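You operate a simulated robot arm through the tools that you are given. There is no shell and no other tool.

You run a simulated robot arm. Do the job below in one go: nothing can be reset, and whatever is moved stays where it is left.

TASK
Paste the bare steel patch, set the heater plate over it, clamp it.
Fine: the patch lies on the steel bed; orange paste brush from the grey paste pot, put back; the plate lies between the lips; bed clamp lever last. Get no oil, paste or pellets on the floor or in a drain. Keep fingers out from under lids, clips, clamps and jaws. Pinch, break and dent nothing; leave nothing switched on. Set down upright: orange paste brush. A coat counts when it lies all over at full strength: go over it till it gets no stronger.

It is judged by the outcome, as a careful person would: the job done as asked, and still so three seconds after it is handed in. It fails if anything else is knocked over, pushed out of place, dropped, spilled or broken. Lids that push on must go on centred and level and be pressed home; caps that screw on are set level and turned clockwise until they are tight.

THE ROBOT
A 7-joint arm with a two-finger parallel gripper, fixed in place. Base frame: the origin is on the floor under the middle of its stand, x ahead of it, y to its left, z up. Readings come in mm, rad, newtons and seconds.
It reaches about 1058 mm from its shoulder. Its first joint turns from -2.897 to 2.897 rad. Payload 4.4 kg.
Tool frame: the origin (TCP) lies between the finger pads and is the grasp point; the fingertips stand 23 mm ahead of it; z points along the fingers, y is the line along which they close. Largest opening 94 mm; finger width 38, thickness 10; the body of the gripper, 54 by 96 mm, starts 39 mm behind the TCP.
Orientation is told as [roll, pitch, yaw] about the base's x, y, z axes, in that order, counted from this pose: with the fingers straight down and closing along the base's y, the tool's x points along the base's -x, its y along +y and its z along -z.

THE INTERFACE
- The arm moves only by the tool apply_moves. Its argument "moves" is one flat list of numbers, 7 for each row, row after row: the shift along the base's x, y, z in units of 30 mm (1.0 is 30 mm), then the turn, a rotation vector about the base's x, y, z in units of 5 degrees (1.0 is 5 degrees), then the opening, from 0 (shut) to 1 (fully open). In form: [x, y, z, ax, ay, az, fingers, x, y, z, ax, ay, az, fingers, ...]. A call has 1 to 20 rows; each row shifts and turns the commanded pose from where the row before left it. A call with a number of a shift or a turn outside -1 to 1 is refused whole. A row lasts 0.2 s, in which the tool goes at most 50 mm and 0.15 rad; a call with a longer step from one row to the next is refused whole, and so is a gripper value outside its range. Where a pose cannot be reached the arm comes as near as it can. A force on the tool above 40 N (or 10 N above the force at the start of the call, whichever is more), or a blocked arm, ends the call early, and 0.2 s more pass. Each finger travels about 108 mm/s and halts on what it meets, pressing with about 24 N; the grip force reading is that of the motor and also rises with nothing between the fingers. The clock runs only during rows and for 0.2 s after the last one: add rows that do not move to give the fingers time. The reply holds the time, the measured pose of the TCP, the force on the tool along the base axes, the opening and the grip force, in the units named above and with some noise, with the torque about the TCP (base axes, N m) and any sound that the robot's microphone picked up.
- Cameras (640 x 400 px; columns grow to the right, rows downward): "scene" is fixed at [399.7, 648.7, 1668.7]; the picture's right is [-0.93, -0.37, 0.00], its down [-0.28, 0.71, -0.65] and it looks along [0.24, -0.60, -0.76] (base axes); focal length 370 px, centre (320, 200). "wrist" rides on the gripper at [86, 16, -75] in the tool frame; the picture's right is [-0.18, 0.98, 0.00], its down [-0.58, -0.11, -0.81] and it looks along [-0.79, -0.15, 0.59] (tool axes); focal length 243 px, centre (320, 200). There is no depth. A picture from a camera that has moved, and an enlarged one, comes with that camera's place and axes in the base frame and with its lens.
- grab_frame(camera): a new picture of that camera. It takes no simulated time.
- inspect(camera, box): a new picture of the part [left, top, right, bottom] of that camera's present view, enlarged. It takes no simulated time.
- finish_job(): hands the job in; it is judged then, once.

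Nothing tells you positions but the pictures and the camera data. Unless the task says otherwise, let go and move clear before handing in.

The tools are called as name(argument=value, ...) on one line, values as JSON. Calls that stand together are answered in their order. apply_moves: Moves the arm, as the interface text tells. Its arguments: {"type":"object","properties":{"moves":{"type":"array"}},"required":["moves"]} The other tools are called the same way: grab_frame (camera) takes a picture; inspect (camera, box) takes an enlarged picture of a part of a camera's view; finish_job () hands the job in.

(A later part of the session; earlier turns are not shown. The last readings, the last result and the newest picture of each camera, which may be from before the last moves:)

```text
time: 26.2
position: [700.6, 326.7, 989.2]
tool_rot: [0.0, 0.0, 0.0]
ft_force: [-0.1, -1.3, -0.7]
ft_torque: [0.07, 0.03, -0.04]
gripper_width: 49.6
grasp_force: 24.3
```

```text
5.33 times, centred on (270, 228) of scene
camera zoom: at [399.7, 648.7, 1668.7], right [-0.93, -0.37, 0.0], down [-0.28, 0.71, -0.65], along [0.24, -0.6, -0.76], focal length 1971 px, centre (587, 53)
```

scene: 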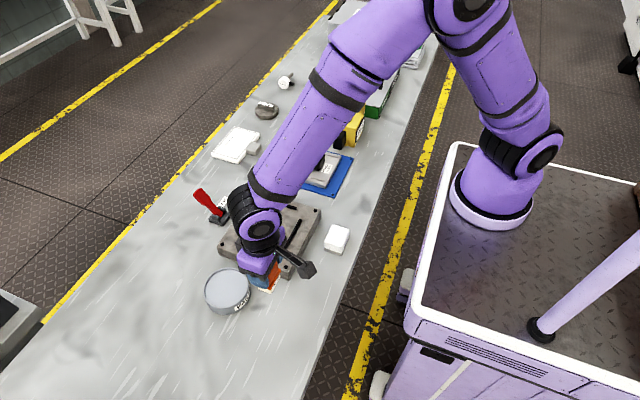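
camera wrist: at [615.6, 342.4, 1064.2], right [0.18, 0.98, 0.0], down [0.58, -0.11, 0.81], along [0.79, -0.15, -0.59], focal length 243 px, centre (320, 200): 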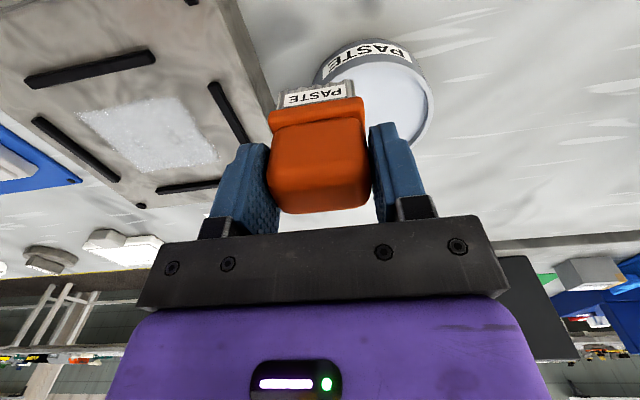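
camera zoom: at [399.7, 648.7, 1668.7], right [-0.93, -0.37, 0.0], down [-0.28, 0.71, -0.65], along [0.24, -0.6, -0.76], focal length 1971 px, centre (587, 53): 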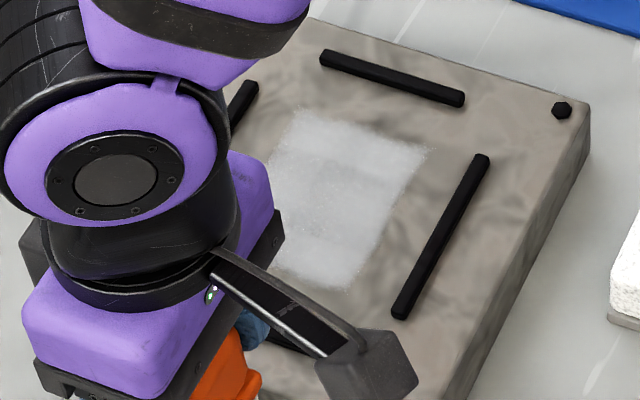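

inspect(camera="wrist", box=[60, 80, 240, 190])

inspect(camera="wrist", box=[260, 40, 440, 150])

```text
3.56 times, centred on (150, 135) of wrist
camera zoom: at [615.6, 342.4, 1064.2], right [0.18, 0.98, 0.0], down [0.58, -0.11, 0.81], along [0.79, -0.15, -0.59], focal length 863 px, centre (924, 431)
```

zoom: 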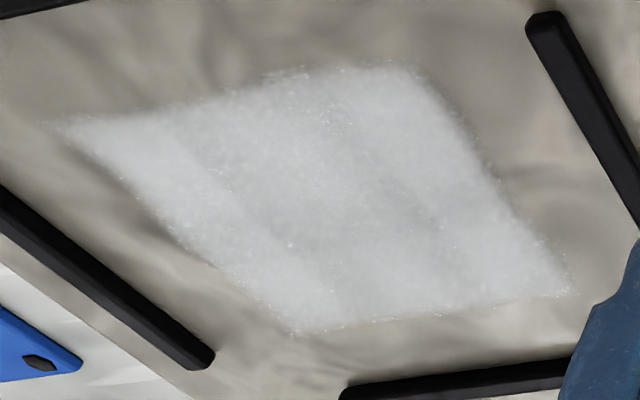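

```text
3.56 times, centred on (350, 95) of wrist
camera zoom: at [615.6, 342.4, 1064.2], right [0.18, 0.98, 0.0], down [0.58, -0.11, 0.81], along [0.79, -0.15, -0.59], focal length 863 px, centre (213, 573)
```

zoom: 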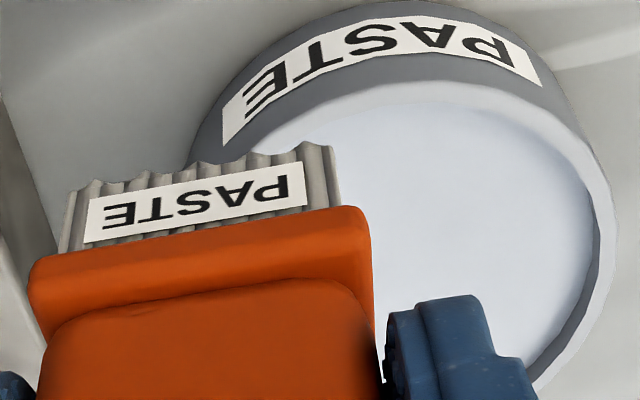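

The coat is even in shape but may not be at full strength, and the brush looks partly used. I'll redip gently and do more passes.

apply_moves(moves=[0.83, 0.57, 0, 0, 0, 0, 0.3, 0.83, 0.57, 0, 0, 0, 0, 0.3, 0, 0, -0.5, 0, 0, 0, 0.3, 0, 0, -0.5, 0, 0, 0, 0.3, 0, 0, -0.25, 0, 0, 0, 0.3, 0, 0, -0.05, 0, 0, 0, 0.3])

inspect(camera="wrist", box=[220, 0, 420, 130])

```text
time: 27.6
position: [750.2, 360.3, 951.2]
tool_rot: [0.0, 0.0, 0.0]
ft_force: [-0.8, -0.4, -0.9]
ft_torque: [-0.02, 0.01, 0.04]
gripper_width: 49.6
grasp_force: 23.8
```

```text
3.08 times, centred on (320, 65) of wrist
camera zoom: at [663.7, 376.5, 1025.2], right [0.18, 0.98, 0.0], down [0.58, -0.11, 0.81], along [0.79, -0.15, -0.59], focal length 746 px, centre (320, 615)
```

zoom: 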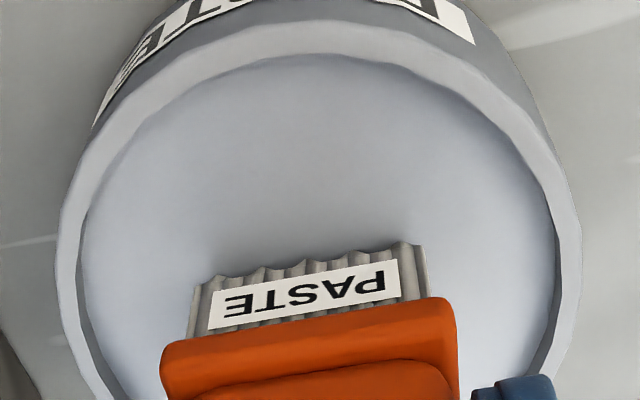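

apply_moves(moves=[0, 0, -0.08, 0, 0, 0, 0.3, 0, 0, -0.05, 0, 0, 0, 0.3, 0, 0, 0, 0, 0, 0, 0.3])

inspect(camera="wrist", box=[220, 0, 420, 130])

```text
time: 28.4
position: [749.3, 360.5, 946.3]
tool_rot: [-0.001, 0.0, 0.0]
ft_force: [-1.8, -1.2, 7.9]
ft_torque: [-0.1, 0.06, -0.03]
gripper_width: 49.5
grasp_force: 24.2
```

```text
3.08 times, centred on (320, 65) of wrist
camera zoom: at [664.0, 377.2, 1022.3], right [0.18, 0.98, 0.0], down [0.58, -0.11, 0.81], along [0.79, -0.15, -0.59], focal length 746 px, centre (320, 615)
```

zoom: 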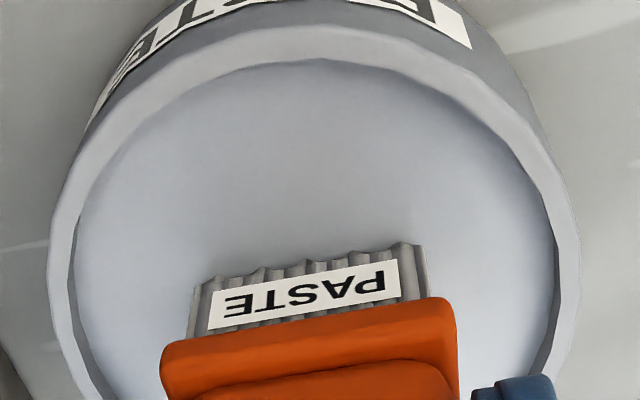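

apply_moves(moves=[0, 0, 0.2, 0, 0, 0, 0.3, 0, 0, 0.5, 0, 0, 0, 0.3, 0, 0, 0.5, 0, 0, 0, 0.3, 0.05, -1, 0, 0, 0, 0, 0.3, 0.05, -1, 0, 0, 0, 0, 0.3, 0.05, -1, 0, 0, 0, 0, 0.3, 0.05, -1, 0, 0, 0, 0, 0.3, 0.05, -0.95, 0, 0, 0, 0, 0.3, 0, 0, -0.5, 0, 0, 0, 0.3, 0, 0, -0.3, 0, 0, 0, 0.3, 0, 0, -0.15, 0, 0, 0, 0.3, 0, 0, 0, 0, 0, 0, 0.3])

inspect(camera="scene", box=[225, 190, 315, 265])

```text
time: 31.0
position: [758.9, 211.2, 955.1]
tool_rot: [0.0, -0.001, 0.0]
ft_force: [-0.4, -1.0, -0.7]
ft_torque: [0.0, -0.04, 0.05]
gripper_width: 49.5
grasp_force: 24.0
```

```text
5.33 times, centred on (270, 228) of scene
camera zoom: at [399.7, 648.7, 1668.7], right [-0.93, -0.37, 0.0], down [-0.28, 0.71, -0.65], along [0.24, -0.6, -0.76], focal length 1971 px, centre (587, 53)
```

zoom: 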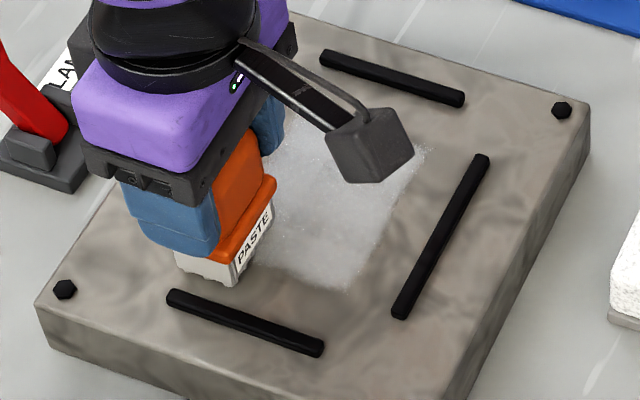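

apply_moves(moves=[0, 0, -0.05, 0, 0, 0, 0.3, -0.67, 0, -0.02, 0, 0, 0, 0.3, -0.67, 0, 0, 0, 0, 0, 0.3, -0.67, 0, 0, 0, 0, 0, 0.3])

inspect(camera="scene", box=[225, 190, 315, 265])

```text
time: 32.0
position: [697.6, 213.9, 954.0]
tool_rot: [0.001, -0.001, 0.0]
ft_force: [1.6, 1.3, 13.6]
ft_torque: [-0.01, -0.16, -0.01]
gripper_width: 49.4
grasp_force: 24.3
```

```text
5.33 times, centred on (270, 228) of scene
camera zoom: at [399.7, 648.7, 1668.7], right [-0.93, -0.37, 0.0], down [-0.28, 0.71, -0.65], along [0.24, -0.6, -0.76], focal length 1971 px, centre (587, 53)
```

zoom: 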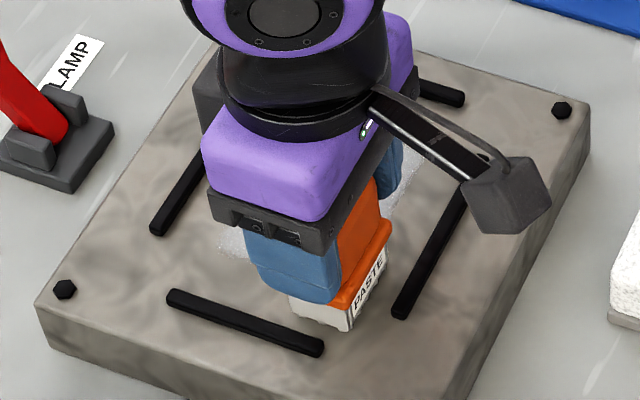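

Good contact. I'll run the serpentine back across the patch.

apply_moves(moves=[0, -0.77, 0, 0, 0, 0, 0.3, 0.67, 0, 0, 0, 0, 0, 0.3, 0.67, 0, 0, 0, 0, 0, 0.3, 0.67, 0, 0, 0, 0, 0, 0.3, 0, -0.77, 0, 0, 0, 0, 0.3, -0.67, 0, 0, 0, 0, 0, 0.3, -0.67, 0, 0, 0, 0, 0, 0.3, -0.67, 0, 0, 0, 0, 0, 0.3, 0, -0.77, 0, 0, 0, 0, 0.3, 0.67, 0, 0, 0, 0, 0, 0.3, 0.67, 0, 0, 0, 0, 0, 0.3, 0.67, 0, 0, 0, 0, 0, 0.3, 0, -0.77, 0, 0, 0, 0, 0.3, -0.67, 0, 0, 0, 0, 0, 0.3, -0.67, 0, 0, 0, 0, 0, 0.3, -0.67, 0, 0, 0, 0, 0, 0.3])

inspect(camera="wrist", box=[260, 40, 440, 150])

inspect(camera="scene", box=[225, 190, 315, 265])

```text
time: 35.4
position: [697.0, 119.2, 951.4]
tool_rot: [-0.001, 0.001, 0.0]
ft_force: [-0.2, 0.3, 0.6]
ft_torque: [-0.04, -0.03, -0.02]
gripper_width: 49.4
grasp_force: 24.2
```

```text
3.56 times, centred on (350, 95) of wrist
camera zoom: at [611.9, 135.7, 1026.4], right [0.18, 0.98, 0.0], down [0.58, -0.11, 0.81], along [0.79, -0.15, -0.59], focal length 863 px, centre (213, 573)
```

zoom: 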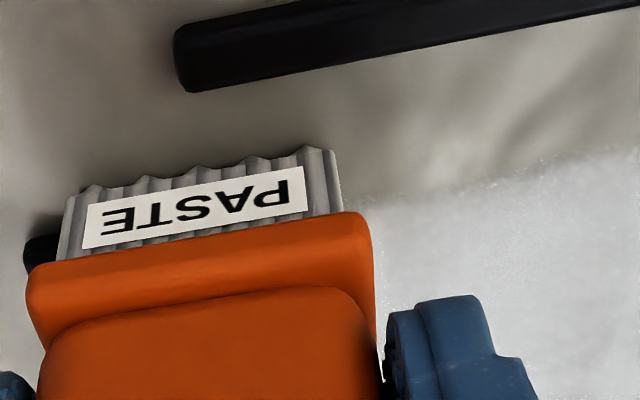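

```text
5.33 times, centred on (270, 228) of scene
camera zoom: at [399.7, 648.7, 1668.7], right [-0.93, -0.37, 0.0], down [-0.28, 0.71, -0.65], along [0.24, -0.6, -0.76], focal length 1971 px, centre (587, 53)
```

zoom: 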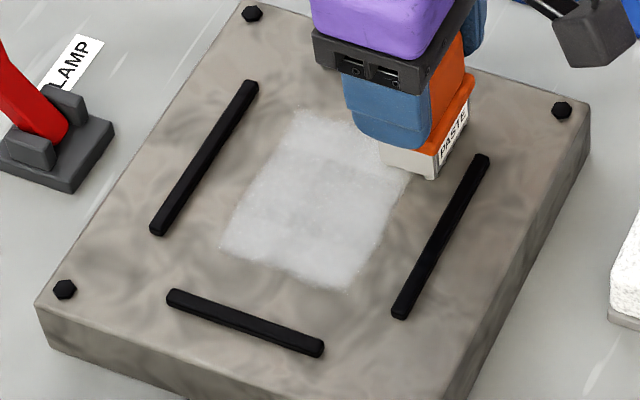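

The coat is getting more uniform; contact was lost near the end of that run. I'll lower slightly and make strokes along y over the whole patch.

apply_moves(moves=[0.1, 0, -0.05, 0, 0, 0, 0.3, 0, 0.77, -0.02, 0, 0, 0, 0.3, 0, 0.77, 0, 0, 0, 0, 0.3, 0, 0.77, 0, 0, 0, 0, 0.3, 0, 0.77, 0, 0, 0, 0, 0.3])

inspect(camera="scene", box=[225, 190, 315, 265])

```text
time: 36.6
position: [700.0, 211.0, 950.6]
tool_rot: [-0.001, 0.001, 0.001]
ft_force: [1.0, -0.6, -0.3]
ft_torque: [0.02, 0.0, 0.0]
gripper_width: 49.5
grasp_force: 24.0
```

```text
5.33 times, centred on (270, 228) of scene
camera zoom: at [399.7, 648.7, 1668.7], right [-0.93, -0.37, 0.0], down [-0.28, 0.71, -0.65], along [0.24, -0.6, -0.76], focal length 1971 px, centre (587, 53)
```

zoom: 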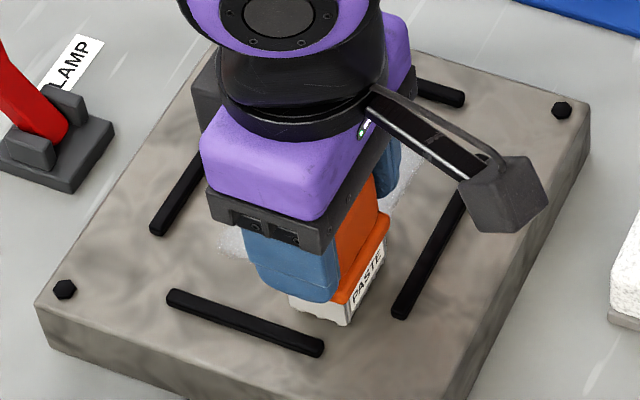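

apply_moves(moves=[0, 0, -0.05, 0, 0, 0, 0.3, 0, 0, 0, 0, 0, 0, 0.3])

inspect(camera="wrist", box=[200, 50, 440, 230])

```text
time: 37.2
position: [699.4, 211.9, 950.6]
tool_rot: [-0.001, 0.001, -0.001]
ft_force: [-2.7, -1.9, 14.2]
ft_torque: [-0.02, 0.09, -0.02]
gripper_width: 49.7
grasp_force: 23.9
```

```text
2.22 times, centred on (320, 140) of wrist
camera zoom: at [614.1, 228.2, 1024.4], right [0.18, 0.98, 0.0], down [0.58, -0.11, 0.81], along [0.79, -0.15, -0.59], focal length 539 px, centre (320, 333)
```

zoom: 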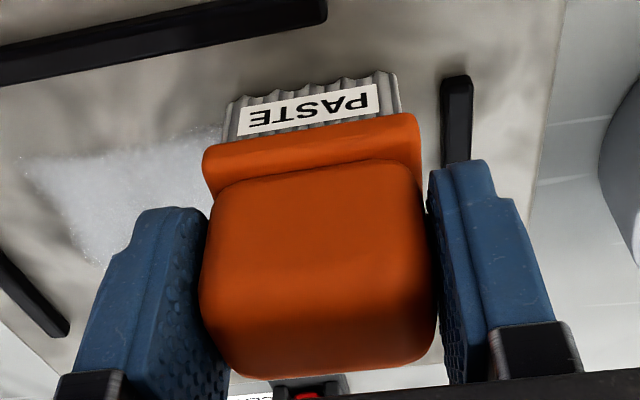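

Contact is firm at 14 N. I'll run the along-y strokes now.

apply_moves(moves=[0, -0.77, 0, 0, 0, 0, 0.3, 0, -0.77, 0, 0, 0, 0, 0.3, 0, -0.77, 0, 0, 0, 0, 0.3, 0, -0.77, 0, 0, 0, 0, 0.3, 0.73, 0, 0, 0, 0, 0, 0.3, 0, 0.77, 0, 0, 0, 0, 0.3, 0, 0.77, 0, 0, 0, 0, 0.3, 0, 0.77, 0, 0, 0, 0, 0.3, 0, 0.77, 0, 0, 0, 0, 0.3, 0.73, 0, 0, 0, 0, 0, 0.3, 0, -0.77, 0, 0, 0, 0, 0.3, 0, -0.77, 0, 0, 0, 0, 0.3, 0, -0.77, 0, 0, 0, 0, 0.3, 0, -0.77, 0, 0, 0, 0, 0.3])

inspect(camera="scene", box=[225, 190, 315, 265])

inspect(camera="wrist", box=[200, 0, 560, 150])

```text
time: 40.2
position: [744.8, 120.1, 949.4]
tool_rot: [0.0, 0.0, 0.001]
ft_force: [-0.5, -0.7, -1.2]
ft_torque: [0.01, -0.01, -0.01]
gripper_width: 49.8
grasp_force: 24.3
```

```text
5.33 times, centred on (270, 228) of scene
camera zoom: at [399.7, 648.7, 1668.7], right [-0.93, -0.37, 0.0], down [-0.28, 0.71, -0.65], along [0.24, -0.6, -0.76], focal length 1971 px, centre (587, 53)
```

zoom: 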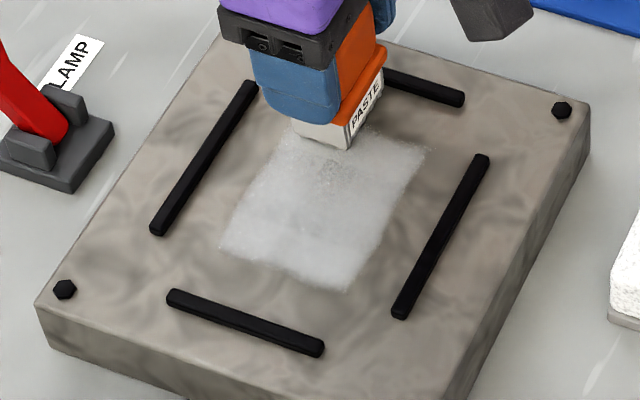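

```text
1.78 times, centred on (380, 75) of wrist
camera zoom: at [659.4, 136.1, 1023.3], right [0.18, 0.98, 0.0], down [0.58, -0.11, 0.81], along [0.79, -0.15, -0.59], focal length 431 px, centre (213, 422)
```

zoom: 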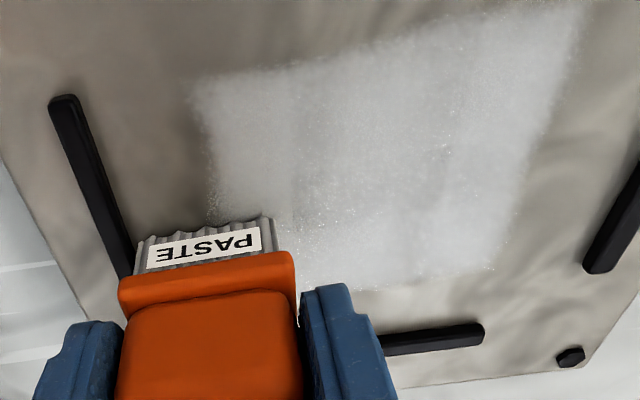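

grab_frame(camera="wrist")

inspect(camera="wrist", box=[220, 60, 440, 220])

inspect(camera="scene", box=[245, 180, 310, 240])

```text
taken
camera wrist: at [659.4, 136.1, 1023.3], right [0.18, 0.98, 0.0], down [0.58, -0.11, 0.81], along [0.79, -0.15, -0.59], focal length 243 px, centre (320, 200)
```

wrist: 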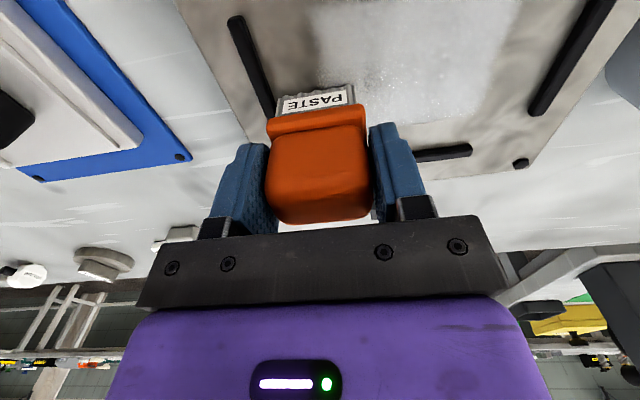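

```text
2.50 times, centred on (330, 140) of wrist
camera zoom: at [659.4, 136.1, 1023.3], right [0.18, 0.98, 0.0], down [0.58, -0.11, 0.81], along [0.79, -0.15, -0.59], focal length 606 px, centre (295, 350)
```

zoom: 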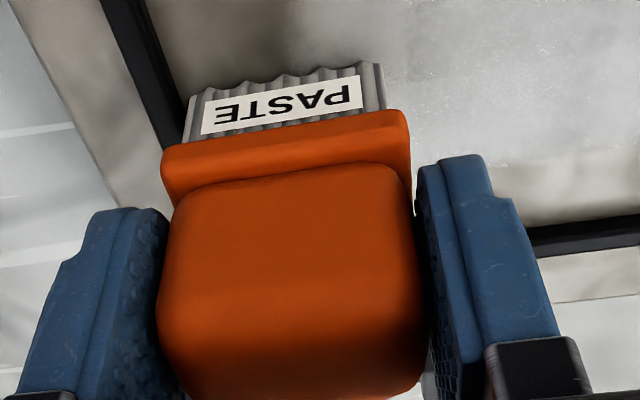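

```text
6.67 times, centred on (278, 210) of scene
camera zoom: at [399.7, 648.7, 1668.7], right [-0.93, -0.37, 0.0], down [-0.28, 0.71, -0.65], along [0.24, -0.6, -0.76], focal length 2464 px, centre (603, 133)
```

zoom: 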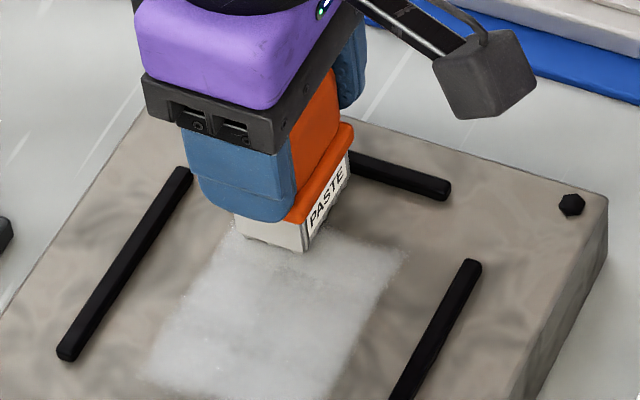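

The coat is building but isn't yet even, and the brush has crept slightly up in the grip. I'll redip the brush and continue.

apply_moves(moves=[0, 0, 0.6, 0, 0, 0, 0.3, 0, 0, 0.6, 0, 0, 0, 0.3, 0.02, 0.89, 0, 0, 0, 0, 0.3, 0.02, 0.89, 0, 0, 0, 0, 0.3, 0.02, 0.89, 0, 0, 0, 0, 0.3, 0.02, 0.89, 0, 0, 0, 0, 0.3, 0.02, 0.89, 0, 0, 0, 0, 0.3, 0.02, 0.89, 0, 0, 0, 0, 0.3, 0.02, 0.89, 0, 0, 0, 0, 0.3, 0.02, 0.89, 0, 0, 0, 0, 0.3, 0.02, 0.89, 0, 0, 0, 0, 0.3, 0, 0, -0.5, 0, 0, 0, 0.3, 0, 0, -0.5, 0, 0, 0, 0.3, 0, 0, -0.3, 0, 0, 0, 0.3, 0, 0, 0, 0, 0, 0, 0.3])

inspect(camera="scene", box=[225, 180, 315, 265])

grab_frame(camera="wrist")

```text
time: 43.4
position: [750.5, 360.7, 946.2]
tool_rot: [0.0, 0.0, 0.001]
ft_force: [-0.9, 0.3, -1.2]
ft_torque: [-0.03, 0.01, 0.0]
gripper_width: 49.4
grasp_force: 23.9
```

```text
4.71 times, centred on (270, 222) of scene
camera zoom: at [399.7, 648.7, 1668.7], right [-0.93, -0.37, 0.0], down [-0.28, 0.71, -0.65], along [0.24, -0.6, -0.76], focal length 1739 px, centre (555, 94)
```

zoom: 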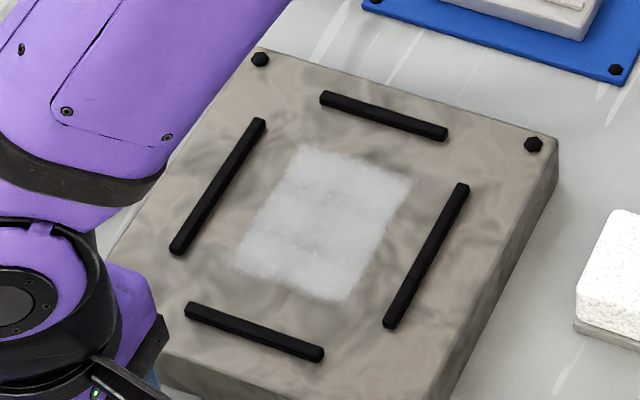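

```text
taken
camera wrist: at [664.8, 377.3, 1020.8], right [0.18, 0.98, 0.0], down [0.58, -0.11, 0.81], along [0.79, -0.15, -0.59], focal length 243 px, centre (320, 200)
```

wrist: 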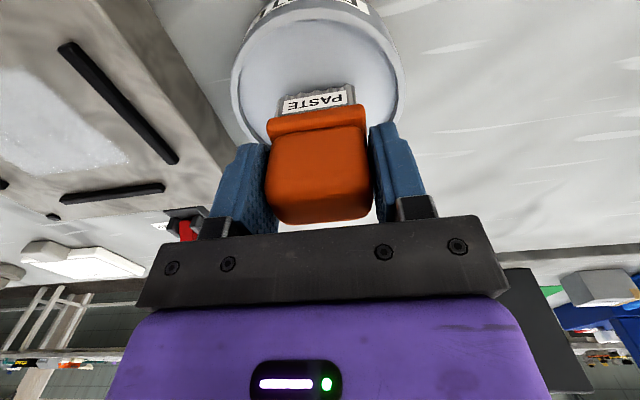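

apply_moves(moves=[0, 0, -0.07, 0, 0, 0, 0.3, 0, 0, -0.04, 0, 0, 0, 0.3, 0, 0, 0, 0, 0, 0, 0.3])

inspect(camera="scene", box=[245, 200, 295, 245])

```text
time: 44.2
position: [750.2, 360.5, 942.5]
tool_rot: [0.0, 0.001, 0.0]
ft_force: [-0.1, -0.2, -0.6]
ft_torque: [0.01, 0.02, 0.01]
gripper_width: 49.6
grasp_force: 23.9
```

```text
8.89 times, centred on (270, 222) of scene
camera zoom: at [399.7, 648.7, 1668.7], right [-0.93, -0.37, 0.0], down [-0.28, 0.71, -0.65], along [0.24, -0.6, -0.76], focal length 3285 px, centre (764, 0)
```

zoom: 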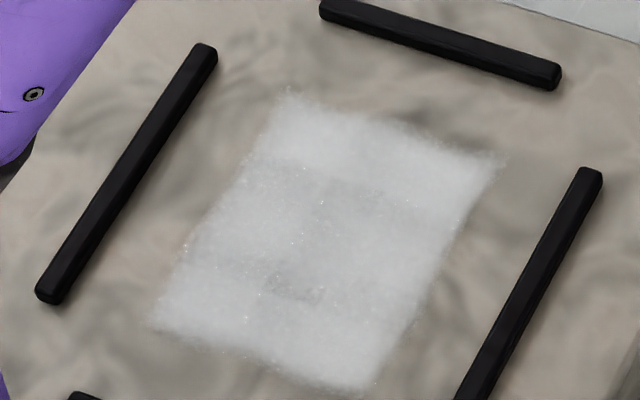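

apply_moves(moves=[0, 0, -0.06, 0, 0, 0, 0.3, 0, 0, 0, 0, 0, 0, 0.3])

```text
time: 44.8
position: [749.5, 361.3, 941.1]
tool_rot: [0.0, 0.002, -0.002]
ft_force: [-0.5, -0.8, 3.8]
ft_torque: [-0.04, -0.01, -0.01]
gripper_width: 49.2
grasp_force: 23.9
```

Light contact. I'll press a touch more, then lift and return to the bed.

apply_moves(moves=[0, 0, -0.02, 0, 0, 0, 0.3, 0, 0, 0, 0, 0, 0, 0.3, 0, 0, 0.2, 0, 0, 0, 0.3, 0, 0, 0.5, 0, 0, 0, 0.3, 0, 0, 0.6, 0, 0, 0, 0.3, 0.03, -0.9, 0, 0, 0, 0, 0.3, 0.03, -0.9, 0, 0, 0, 0, 0.3, 0.03, -0.9, 0, 0, 0, 0, 0.3, 0.03, -0.9, 0, 0, 0, 0, 0.3, 0.03, -0.9, 0, 0, 0, 0, 0.3, 0, -0.6, 0, 0, 0, 0, 0.3, 0, 0, -0.5, 0, 0, 0, 0.3, 0, 0, -0.4, 0, 0, 0, 0.3, 0, 0, -0.1, 0, 0, 0, 0.3, 0, 0, 0, 0, 0, 0, 0.3])

inspect(camera="wrist", box=[220, 60, 440, 220])

```text
time: 48.0
position: [755.0, 207.2, 950.2]
tool_rot: [0.001, -0.001, -0.001]
ft_force: [-0.9, -0.6, -1.4]
ft_torque: [0.03, 0.0, 0.0]
gripper_width: 49.7
grasp_force: 24.1
```

```text
2.50 times, centred on (330, 140) of wrist
camera zoom: at [668.7, 223.4, 1024.4], right [0.18, 0.98, 0.0], down [0.58, -0.11, 0.81], along [0.79, -0.15, -0.59], focal length 606 px, centre (295, 350)
```

zoom: 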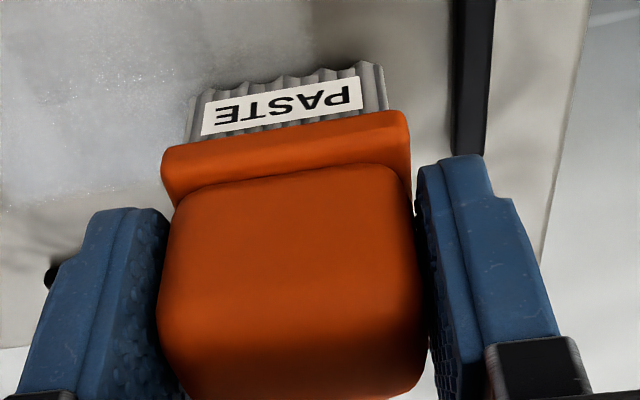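

apply_moves(moves=[0, 0, -0.07, 0, 0, 0, 0.3, -0.4, 0, -0.02, 0, 0, 0, 0.3])

```text
time: 48.6
position: [741.9, 208.1, 948.0]
tool_rot: [0.001, 0.0, -0.001]
ft_force: [0.2, -0.5, -2.0]
ft_torque: [-0.03, 0.04, -0.02]
gripper_width: 49.5
grasp_force: 23.9
```

apply_moves(moves=[0, 0, -0.05, 0, 0, 0, 0.3, 0, 0, 0, 0, 0, 0, 0.3])

```text
time: 49.2
position: [743.4, 207.4, 946.6]
tool_rot: [0.002, -0.002, 0.001]
ft_force: [-1.1, -2.6, 18.9]
ft_torque: [-0.07, -0.01, 0.0]
gripper_width: 50.1
grasp_force: 24.0
```

apply_moves(moves=[0.55, 0, 0.02, 0, 0, 0, 0.3, -0.67, 0, 0, 0, 0, 0, 0.3, -0.67, 0, 0, 0, 0, 0, 0.3, -0.67, 0, 0, 0, 0, 0, 0.3, 0, -0.6, 0, 0, 0, 0, 0.3, 0.67, 0, 0, 0, 0, 0, 0.3, 0.67, 0, 0, 0, 0, 0, 0.3, 0.67, 0, 0, 0, 0, 0, 0.3, 0, -0.6, 0, 0, 0, 0, 0.3, -0.67, 0, 0, 0, 0, 0, 0.3, -0.67, 0, 0, 0, 0, 0, 0.3, -0.67, 0, 0, 0, 0, 0, 0.3])

inspect(camera="scene", box=[230, 190, 310, 265])

```text
time: 51.8
position: [698.2, 169.4, 946.5]
tool_rot: [-0.001, -0.001, 0.0]
ft_force: [0.1, 0.1, -0.1]
ft_torque: [0.01, 0.0, 0.01]
gripper_width: 49.3
grasp_force: 23.8
```

```text
5.33 times, centred on (270, 228) of scene
camera zoom: at [399.7, 648.7, 1668.7], right [-0.93, -0.37, 0.0], down [-0.28, 0.71, -0.65], along [0.24, -0.6, -0.76], focal length 1971 px, centre (587, 53)
```

zoom: 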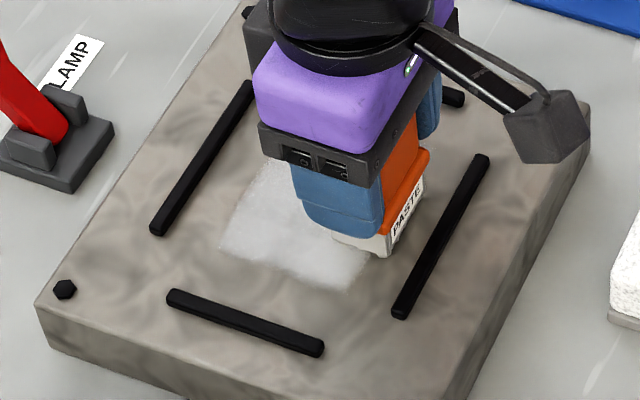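

apply_moves(moves=[0, 0, -0.03, 0, 0, 0, 0.3, 0.67, 0, -0.005, 0, 0, 0, 0.3, 0.67, 0, -0.005, 0, 0, 0, 0.3, 0.67, 0, -0.005, 0, 0, 0, 0.3])

inspect(camera="scene", box=[230, 190, 310, 265])

```text
time: 52.8
position: [758.5, 172.0, 944.8]
tool_rot: [0.001, -0.001, 0.0]
ft_force: [-5.1, -1.2, 17.0]
ft_torque: [-0.04, 0.25, -0.04]
gripper_width: 49.5
grasp_force: 23.6
```

```text
5.33 times, centred on (270, 228) of scene
camera zoom: at [399.7, 648.7, 1668.7], right [-0.93, -0.37, 0.0], down [-0.28, 0.71, -0.65], along [0.24, -0.6, -0.76], focal length 1971 px, centre (587, 53)
```

zoom: 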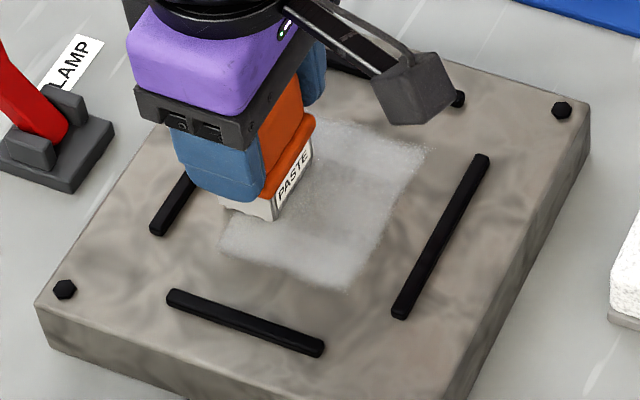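

inspect(camera="scene", box=[250, 205, 300, 250])

inspect(camera="wrist", box=[160, 0, 480, 130])

```text
8.89 times, centred on (275, 228) of scene
camera zoom: at [399.7, 648.7, 1668.7], right [-0.93, -0.37, 0.0], down [-0.28, 0.71, -0.65], along [0.24, -0.6, -0.76], focal length 3285 px, centre (720, -44)
```

zoom: 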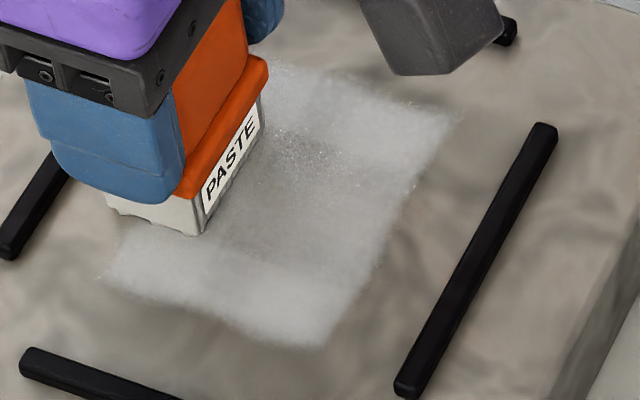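

```text
2.00 times, centred on (320, 65) of wrist
camera zoom: at [672.9, 187.6, 1019.3], right [0.18, 0.98, 0.0], down [0.58, -0.11, 0.81], along [0.79, -0.15, -0.59], focal length 485 px, centre (320, 470)
```

zoom: 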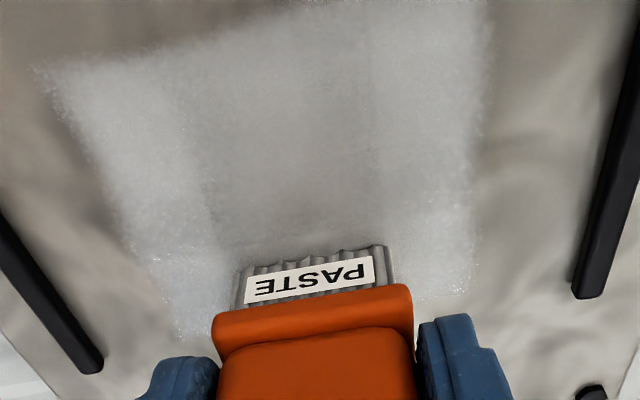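

Pressing this hard is scraping paste off: the stroke looks thinner than its surroundings. I'll lighten the touch and recoat gently.

apply_moves(moves=[0, 0, 0.035, 0, 0, 0, 0.3, 0, 0, 0, 0, 0, 0, 0.3])

```text
time: 53.4
position: [759.3, 170.9, 945.9]
tool_rot: [0.001, 0.0, -0.001]
ft_force: [-1.8, 0.0, 3.4]
ft_torque: [0.05, 0.05, 0.02]
gripper_width: 49.4
grasp_force: 23.7
```

apply_moves(moves=[-0.5, 0, 0, 0, 0, 0, 0.3, -0.5, 0, 0, 0, 0, 0, 0.3, -0.5, 0, 0, 0, 0, 0, 0.3, -0.5, 0, 0, 0, 0, 0, 0.3])

inspect(camera="scene", box=[250, 205, 300, 250])

inspect(camera="wrist", box=[160, 0, 480, 130])

```text
time: 54.4
position: [699.7, 171.2, 946.1]
tool_rot: [0.001, 0.0, 0.0]
ft_force: [-0.2, 0.3, -0.8]
ft_torque: [-0.03, 0.02, 0.02]
gripper_width: 49.6
grasp_force: 24.2
```

```text
8.89 times, centred on (275, 228) of scene
camera zoom: at [399.7, 648.7, 1668.7], right [-0.93, -0.37, 0.0], down [-0.28, 0.71, -0.65], along [0.24, -0.6, -0.76], focal length 3285 px, centre (720, -44)
```

zoom: 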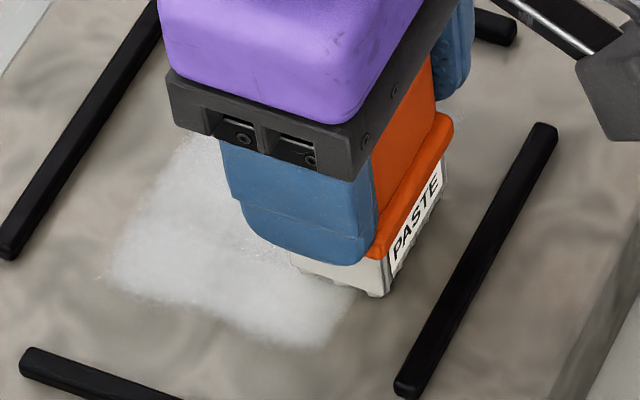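

```text
2.00 times, centred on (320, 65) of wrist
camera zoom: at [613.9, 187.2, 1020.3], right [0.18, 0.98, 0.0], down [0.58, -0.11, 0.81], along [0.79, -0.15, -0.59], focal length 485 px, centre (320, 470)
```

zoom: 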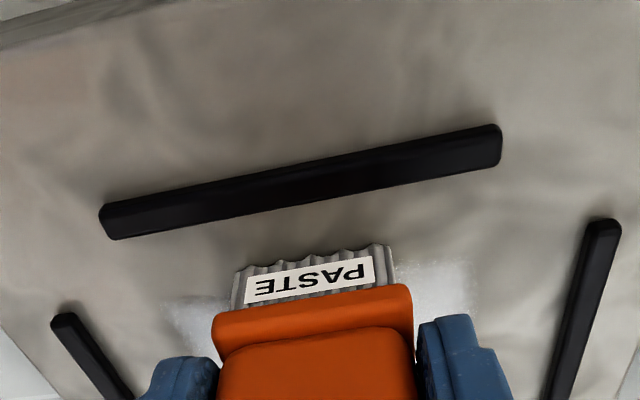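

apply_moves(moves=[0, 0.8, 0, 0, 0, 0, 0.3, 0.5, 0, 0, 0, 0, 0, 0.3, 0.5, 0, 0, 0, 0, 0, 0.3, 0.5, 0, 0, 0, 0, 0, 0.3, 0.5, 0, 0, 0, 0, 0, 0.3])

inspect(camera="scene", box=[250, 205, 300, 250])

inspect(camera="wrist", box=[100, 0, 420, 130])

```text
time: 55.6
position: [758.7, 193.9, 945.4]
tool_rot: [0.0, 0.0, 0.0]
ft_force: [-3.1, -0.1, 8.7]
ft_torque: [-0.02, 0.13, -0.05]
gripper_width: 49.7
grasp_force: 23.6
```

```text
8.89 times, centred on (275, 228) of scene
camera zoom: at [399.7, 648.7, 1668.7], right [-0.93, -0.37, 0.0], down [-0.28, 0.71, -0.65], along [0.24, -0.6, -0.76], focal length 3285 px, centre (720, -44)
```

zoom: 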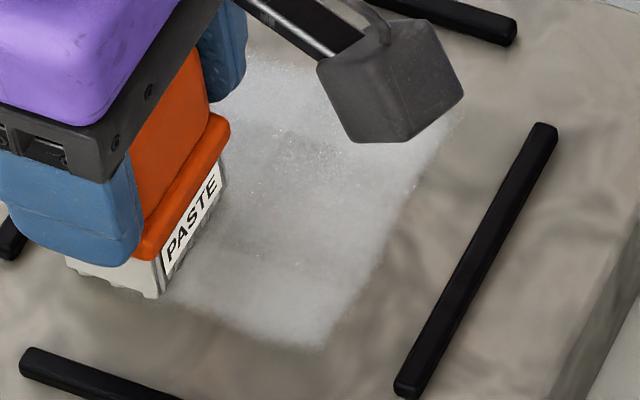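

```text
2.00 times, centred on (260, 65) of wrist
camera zoom: at [673.5, 210.9, 1019.4], right [0.18, 0.98, 0.0], down [0.58, -0.11, 0.81], along [0.79, -0.15, -0.59], focal length 485 px, centre (440, 470)
```

zoom: 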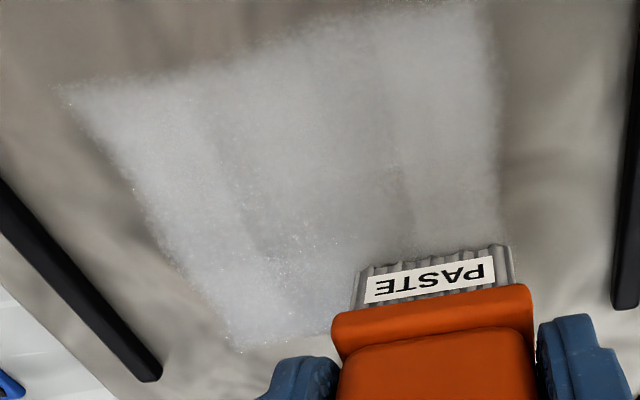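

Moving in +x seems to dig in harder. I'll lift about 1 mm and stroke back in −x to compare.

apply_moves(moves=[0, 0, 0.035, 0, 0, 0, 0.3, -0.5, 0, 0, 0, 0, 0, 0.3, -0.5, 0, 0, 0, 0, 0, 0.3, -0.5, 0, 0, 0, 0, 0, 0.3, -0.5, 0, 0, 0, 0, 0, 0.3, 0, 0.8, 0.2, 0, 0, 0, 0.3, 0, 0.8, 0.3, 0, 0, 0, 0.3, 0, 0.8, 0.3, 0, 0, 0, 0.3])

inspect(camera="scene", box=[240, 200, 300, 250])

inspect(camera="wrist", box=[60, 40, 380, 240])

```text
time: 57.4
position: [699.0, 267.0, 971.7]
tool_rot: [-0.002, -0.001, 0.0]
ft_force: [0.6, -0.2, 0.2]
ft_torque: [-0.02, 0.02, 0.0]
gripper_width: 49.6
grasp_force: 24.5
```

```text
8.00 times, centred on (270, 225) of scene
camera zoom: at [399.7, 648.7, 1668.7], right [-0.93, -0.37, 0.0], down [-0.28, 0.71, -0.65], along [0.24, -0.6, -0.76], focal length 2956 px, centre (720, 0)
```

zoom: 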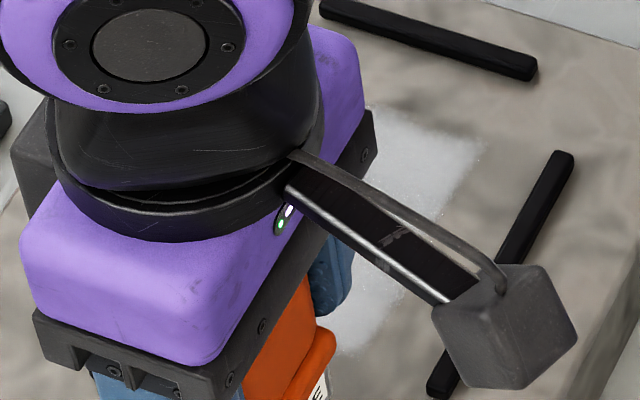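

```text
2.00 times, centred on (220, 140) of wrist
camera zoom: at [614.4, 282.9, 1046.6], right [0.18, 0.98, 0.0], down [0.58, -0.11, 0.81], along [0.79, -0.15, -0.59], focal length 485 px, centre (520, 320)
```

zoom: 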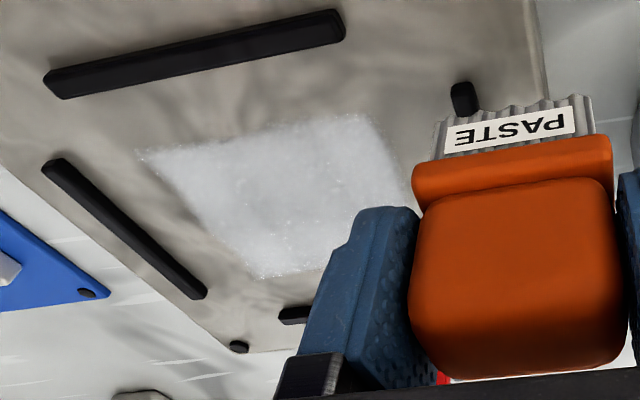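

inspect(camera="wrist", box=[110, 80, 290, 190])

```text
3.56 times, centred on (200, 135) of wrist
camera zoom: at [614.4, 282.9, 1046.6], right [0.18, 0.98, 0.0], down [0.58, -0.11, 0.81], along [0.79, -0.15, -0.59], focal length 863 px, centre (747, 431)
```

zoom: 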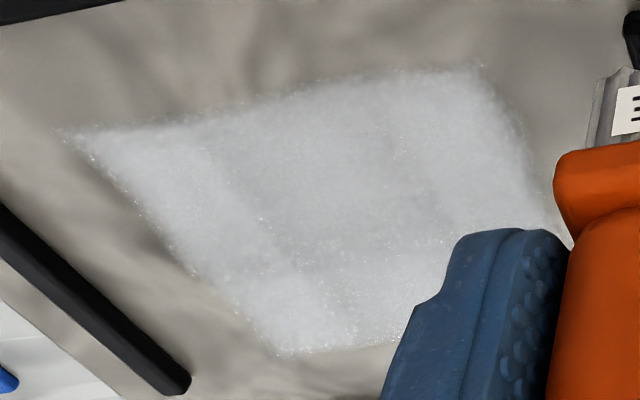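

The middle band is still thinner than the edges. I'll redip lightly, then recoat with a very light touch.

apply_moves(moves=[0.43, 0.78, 0, 0, 0, 0, 0.3, 0.43, 0.78, 0, 0, 0, 0, 0.3, 0.43, 0.78, 0, 0, 0, 0, 0.3, 0.43, 0.78, 0, 0, 0, 0, 0.3, 0, 0, -0.5, 0, 0, 0, 0.3, 0, 0, -0.5, 0, 0, 0, 0.3, 0, 0, -0.06, 0, 0, 0, 0.3, 0, 0, 0, 0, 0, 0, 0.3])

inspect(camera="scene", box=[240, 200, 300, 250])

```text
time: 59.2
position: [750.7, 359.5, 939.7]
tool_rot: [0.002, -0.001, 0.001]
ft_force: [-0.7, 0.2, 0.6]
ft_torque: [-0.03, -0.01, -0.01]
gripper_width: 49.8
grasp_force: 23.7
```

```text
8.00 times, centred on (270, 225) of scene
camera zoom: at [399.7, 648.7, 1668.7], right [-0.93, -0.37, 0.0], down [-0.28, 0.71, -0.65], along [0.24, -0.6, -0.76], focal length 2956 px, centre (720, 0)
```

zoom: 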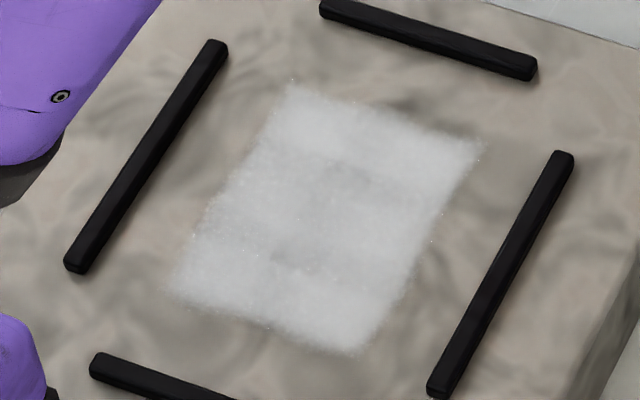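

apply_moves(moves=[0, 0, -0.04, 0, 0, 0, 0.3, 0, 0, 0, 0, 0, 0, 0.3])

```text
time: 59.8
position: [752.1, 360.5, 940.5]
tool_rot: [0.0, -0.002, 0.0]
ft_force: [-2.5, -1.5, 14.1]
ft_torque: [-0.16, 0.2, 0.03]
gripper_width: 49.6
grasp_force: 24.4
```

apply_moves(moves=[0, 0, 0.2, 0, 0, 0, 0.3, 0, 0, 0.5, 0, 0, 0, 0.3, 0, 0, 0.6, 0, 0, 0, 0.3, 0.05, -0.86, 0, 0, 0, 0, 0.3, 0.05, -0.86, 0, 0, 0, 0, 0.3, 0.05, -0.86, 0, 0, 0, 0, 0.3, 0.05, -0.86, 0, 0, 0, 0, 0.3, 0.05, -0.86, 0, 0, 0, 0, 0.3, 0.05, -0.86, 0, 0, 0, 0, 0.3, 0, 0, -0.5, 0, 0, 0, 0.3, 0, 0, -0.4, 0, 0, 0, 0.3, 0, 0, -0.12, 0, 0, 0, 0.3, 0, 0, 0, 0, 0, 0, 0.3])

```text
time: 62.6
position: [759.5, 206.5, 946.1]
tool_rot: [-0.001, 0.001, 0.0]
ft_force: [-0.2, 0.3, -0.9]
ft_torque: [-0.02, 0.0, 0.01]
gripper_width: 49.5
grasp_force: 24.2
```

apply_moves(moves=[0, 0, -0.025, 0, 0, 0, 0.3, 0, 0, 0, 0, 0, 0, 0.3])

```text
time: 63.2
position: [759.2, 204.6, 945.9]
tool_rot: [0.001, 0.001, 0.001]
ft_force: [0.5, -0.5, -0.5]
ft_torque: [0.0, -0.01, -0.01]
gripper_width: 49.5
grasp_force: 23.8
```

apply_moves(moves=[0, 0, -0.02, 0, 0, 0, 0.3, 0, 0, 0, 0, 0, 0, 0.3])

```text
time: 63.8
position: [759.3, 204.3, 945.7]
tool_rot: [0.0, 0.0, 0.0]
ft_force: [-1.1, -0.2, 1.8]
ft_torque: [0.0, -0.01, 0.02]
gripper_width: 49.5
grasp_force: 24.0
```

Light contact at 1.8 N. I'll stroke slowly in −x and check the force.

apply_moves(moves=[-0.4, 0, 0, 0, 0, 0, 0.3, -0.4, 0, 0, 0, 0, 0, 0.3, -0.4, 0, 0, 0, 0, 0, 0.3, -0.4, 0, 0, 0, 0, 0, 0.3, -0.4, 0, 0, 0, 0, 0, 0.3])

inspect(camera="scene", box=[240, 200, 300, 250])

```text
time: 65.0
position: [699.2, 205.4, 945.4]
tool_rot: [0.0, 0.001, 0.002]
ft_force: [-0.4, -0.3, -0.3]
ft_torque: [-0.04, 0.04, 0.01]
gripper_width: 49.6
grasp_force: 24.2
```

```text
8.00 times, centred on (270, 225) of scene
camera zoom: at [399.7, 648.7, 1668.7], right [-0.93, -0.37, 0.0], down [-0.28, 0.71, -0.65], along [0.24, -0.6, -0.76], focal length 2956 px, centre (720, 0)
```

zoom: 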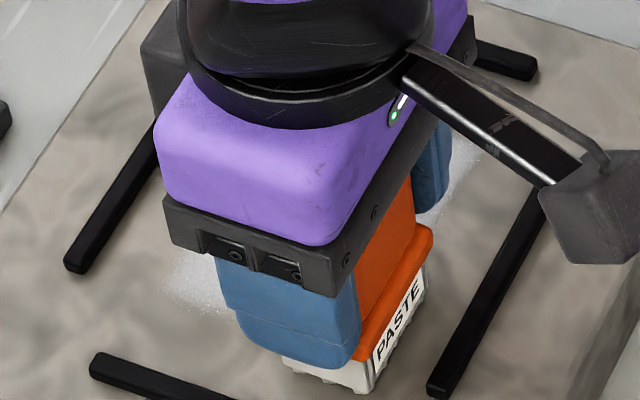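

apply_moves(moves=[0, -0.55, -0.012, 0, 0, 0, 0.3, 0.4, 0, 0.003, 0, 0, 0, 0.3, 0.4, 0, 0.003, 0, 0, 0, 0.3, 0.4, 0, 0.003, 0, 0, 0, 0.3, 0.4, 0, 0.003, 0, 0, 0, 0.3, 0.4, 0, 0.003, 0, 0, 0, 0.3])

inspect(camera="wrist", box=[100, 0, 420, 130])

inspect(camera="scene", box=[240, 200, 300, 250])

```text
time: 66.4
position: [759.5, 191.2, 945.9]
tool_rot: [0.0, -0.001, 0.0]
ft_force: [-0.3, -0.2, -0.8]
ft_torque: [-0.03, 0.0, 0.03]
gripper_width: 49.2
grasp_force: 24.0
```

```text
2.00 times, centred on (260, 65) of wrist
camera zoom: at [673.7, 207.1, 1019.7], right [0.18, 0.98, 0.0], down [0.58, -0.11, 0.81], along [0.79, -0.15, -0.59], focal length 485 px, centre (440, 470)
```

zoom: 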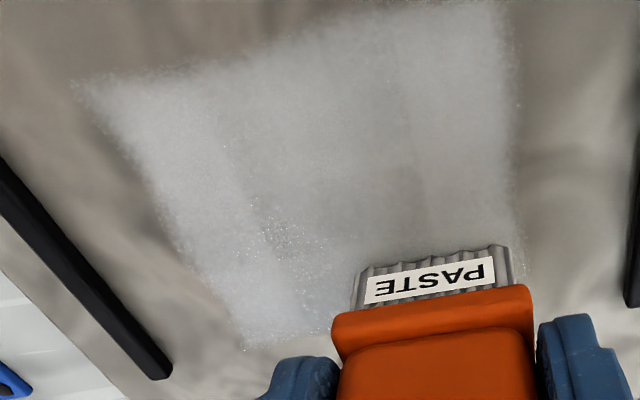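

```text
8.00 times, centred on (270, 225) of scene
camera zoom: at [399.7, 648.7, 1668.7], right [-0.93, -0.37, 0.0], down [-0.28, 0.71, -0.65], along [0.24, -0.6, -0.76], focal length 2956 px, centre (720, 0)
```

zoom: 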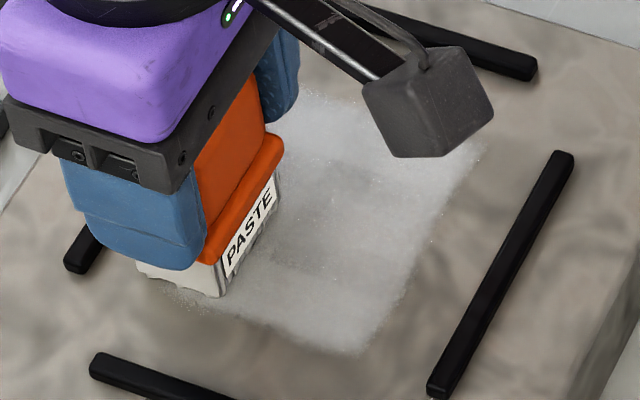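

apply_moves(moves=[0, -0.2, -0.02, 0, 0, 0, 0.3, -0.4, 0, -0.003, 0, 0, 0, 0.3, -0.4, 0, -0.003, 0, 0, 0, 0.3, -0.4, 0, -0.003, 0, 0, 0, 0.3])

```text
time: 67.4
position: [723.6, 182.9, 944.6]
tool_rot: [0.001, -0.002, 0.0]
ft_force: [3.7, -0.9, 16.1]
ft_torque: [-0.03, -0.19, 0.04]
gripper_width: 49.7
grasp_force: 23.9
```

apply_moves(moves=[0, 0, 0.03, 0, 0, 0, 0.3, 0, 0, 0, 0, 0, 0, 0.3])

```text
time: 68.0
position: [723.7, 184.0, 944.8]
tool_rot: [0.001, -0.001, 0.001]
ft_force: [4.4, -0.2, 11.3]
ft_torque: [0.04, -0.26, -0.04]
gripper_width: 49.7
grasp_force: 24.0
```

apply_moves(moves=[0, 0, 0.02, 0, 0, 0, 0.3, 0, 0, 0, 0, 0, 0, 0.3])

```text
time: 68.6
position: [722.5, 183.2, 945.9]
tool_rot: [-0.001, 0.002, 0.0]
ft_force: [-0.2, -0.5, -0.4]
ft_torque: [-0.05, -0.01, 0.01]
gripper_width: 49.3
grasp_force: 24.2
```

I'll test whether a hover-light stroke at this height still deposits. I'll stroke the central band, then move aside to compare.

apply_moves(moves=[-0.5, 0, 0, 0, 0, 0, 0.3, -0.27, 0, 0, 0, 0, 0, 0.3, 0, -0.4, 0, 0, 0, 0, 0.3, 0.5, 0, 0, 0, 0, 0, 0.3, 0.5, 0, 0, 0, 0, 0, 0.3, 0.5, 0, 0, 0, 0, 0, 0.3, 0.5, 0, 0, 0, 0, 0, 0.3, 0, -0.4, 0, 0, 0, 0, 0.3, -0.5, 0, 0, 0, 0, 0, 0.3, -0.5, 0, 0, 0, 0, 0, 0.3, -0.5, 0, 0, 0, 0, 0, 0.3, -0.5, 0, 0, 0, 0, 0, 0.3])

```text
time: 71.2
position: [701.0, 159.8, 945.8]
tool_rot: [0.0, -0.001, 0.0]
ft_force: [-0.4, 0.8, -0.9]
ft_torque: [0.02, 0.03, 0.01]
gripper_width: 49.7
grasp_force: 24.4
```

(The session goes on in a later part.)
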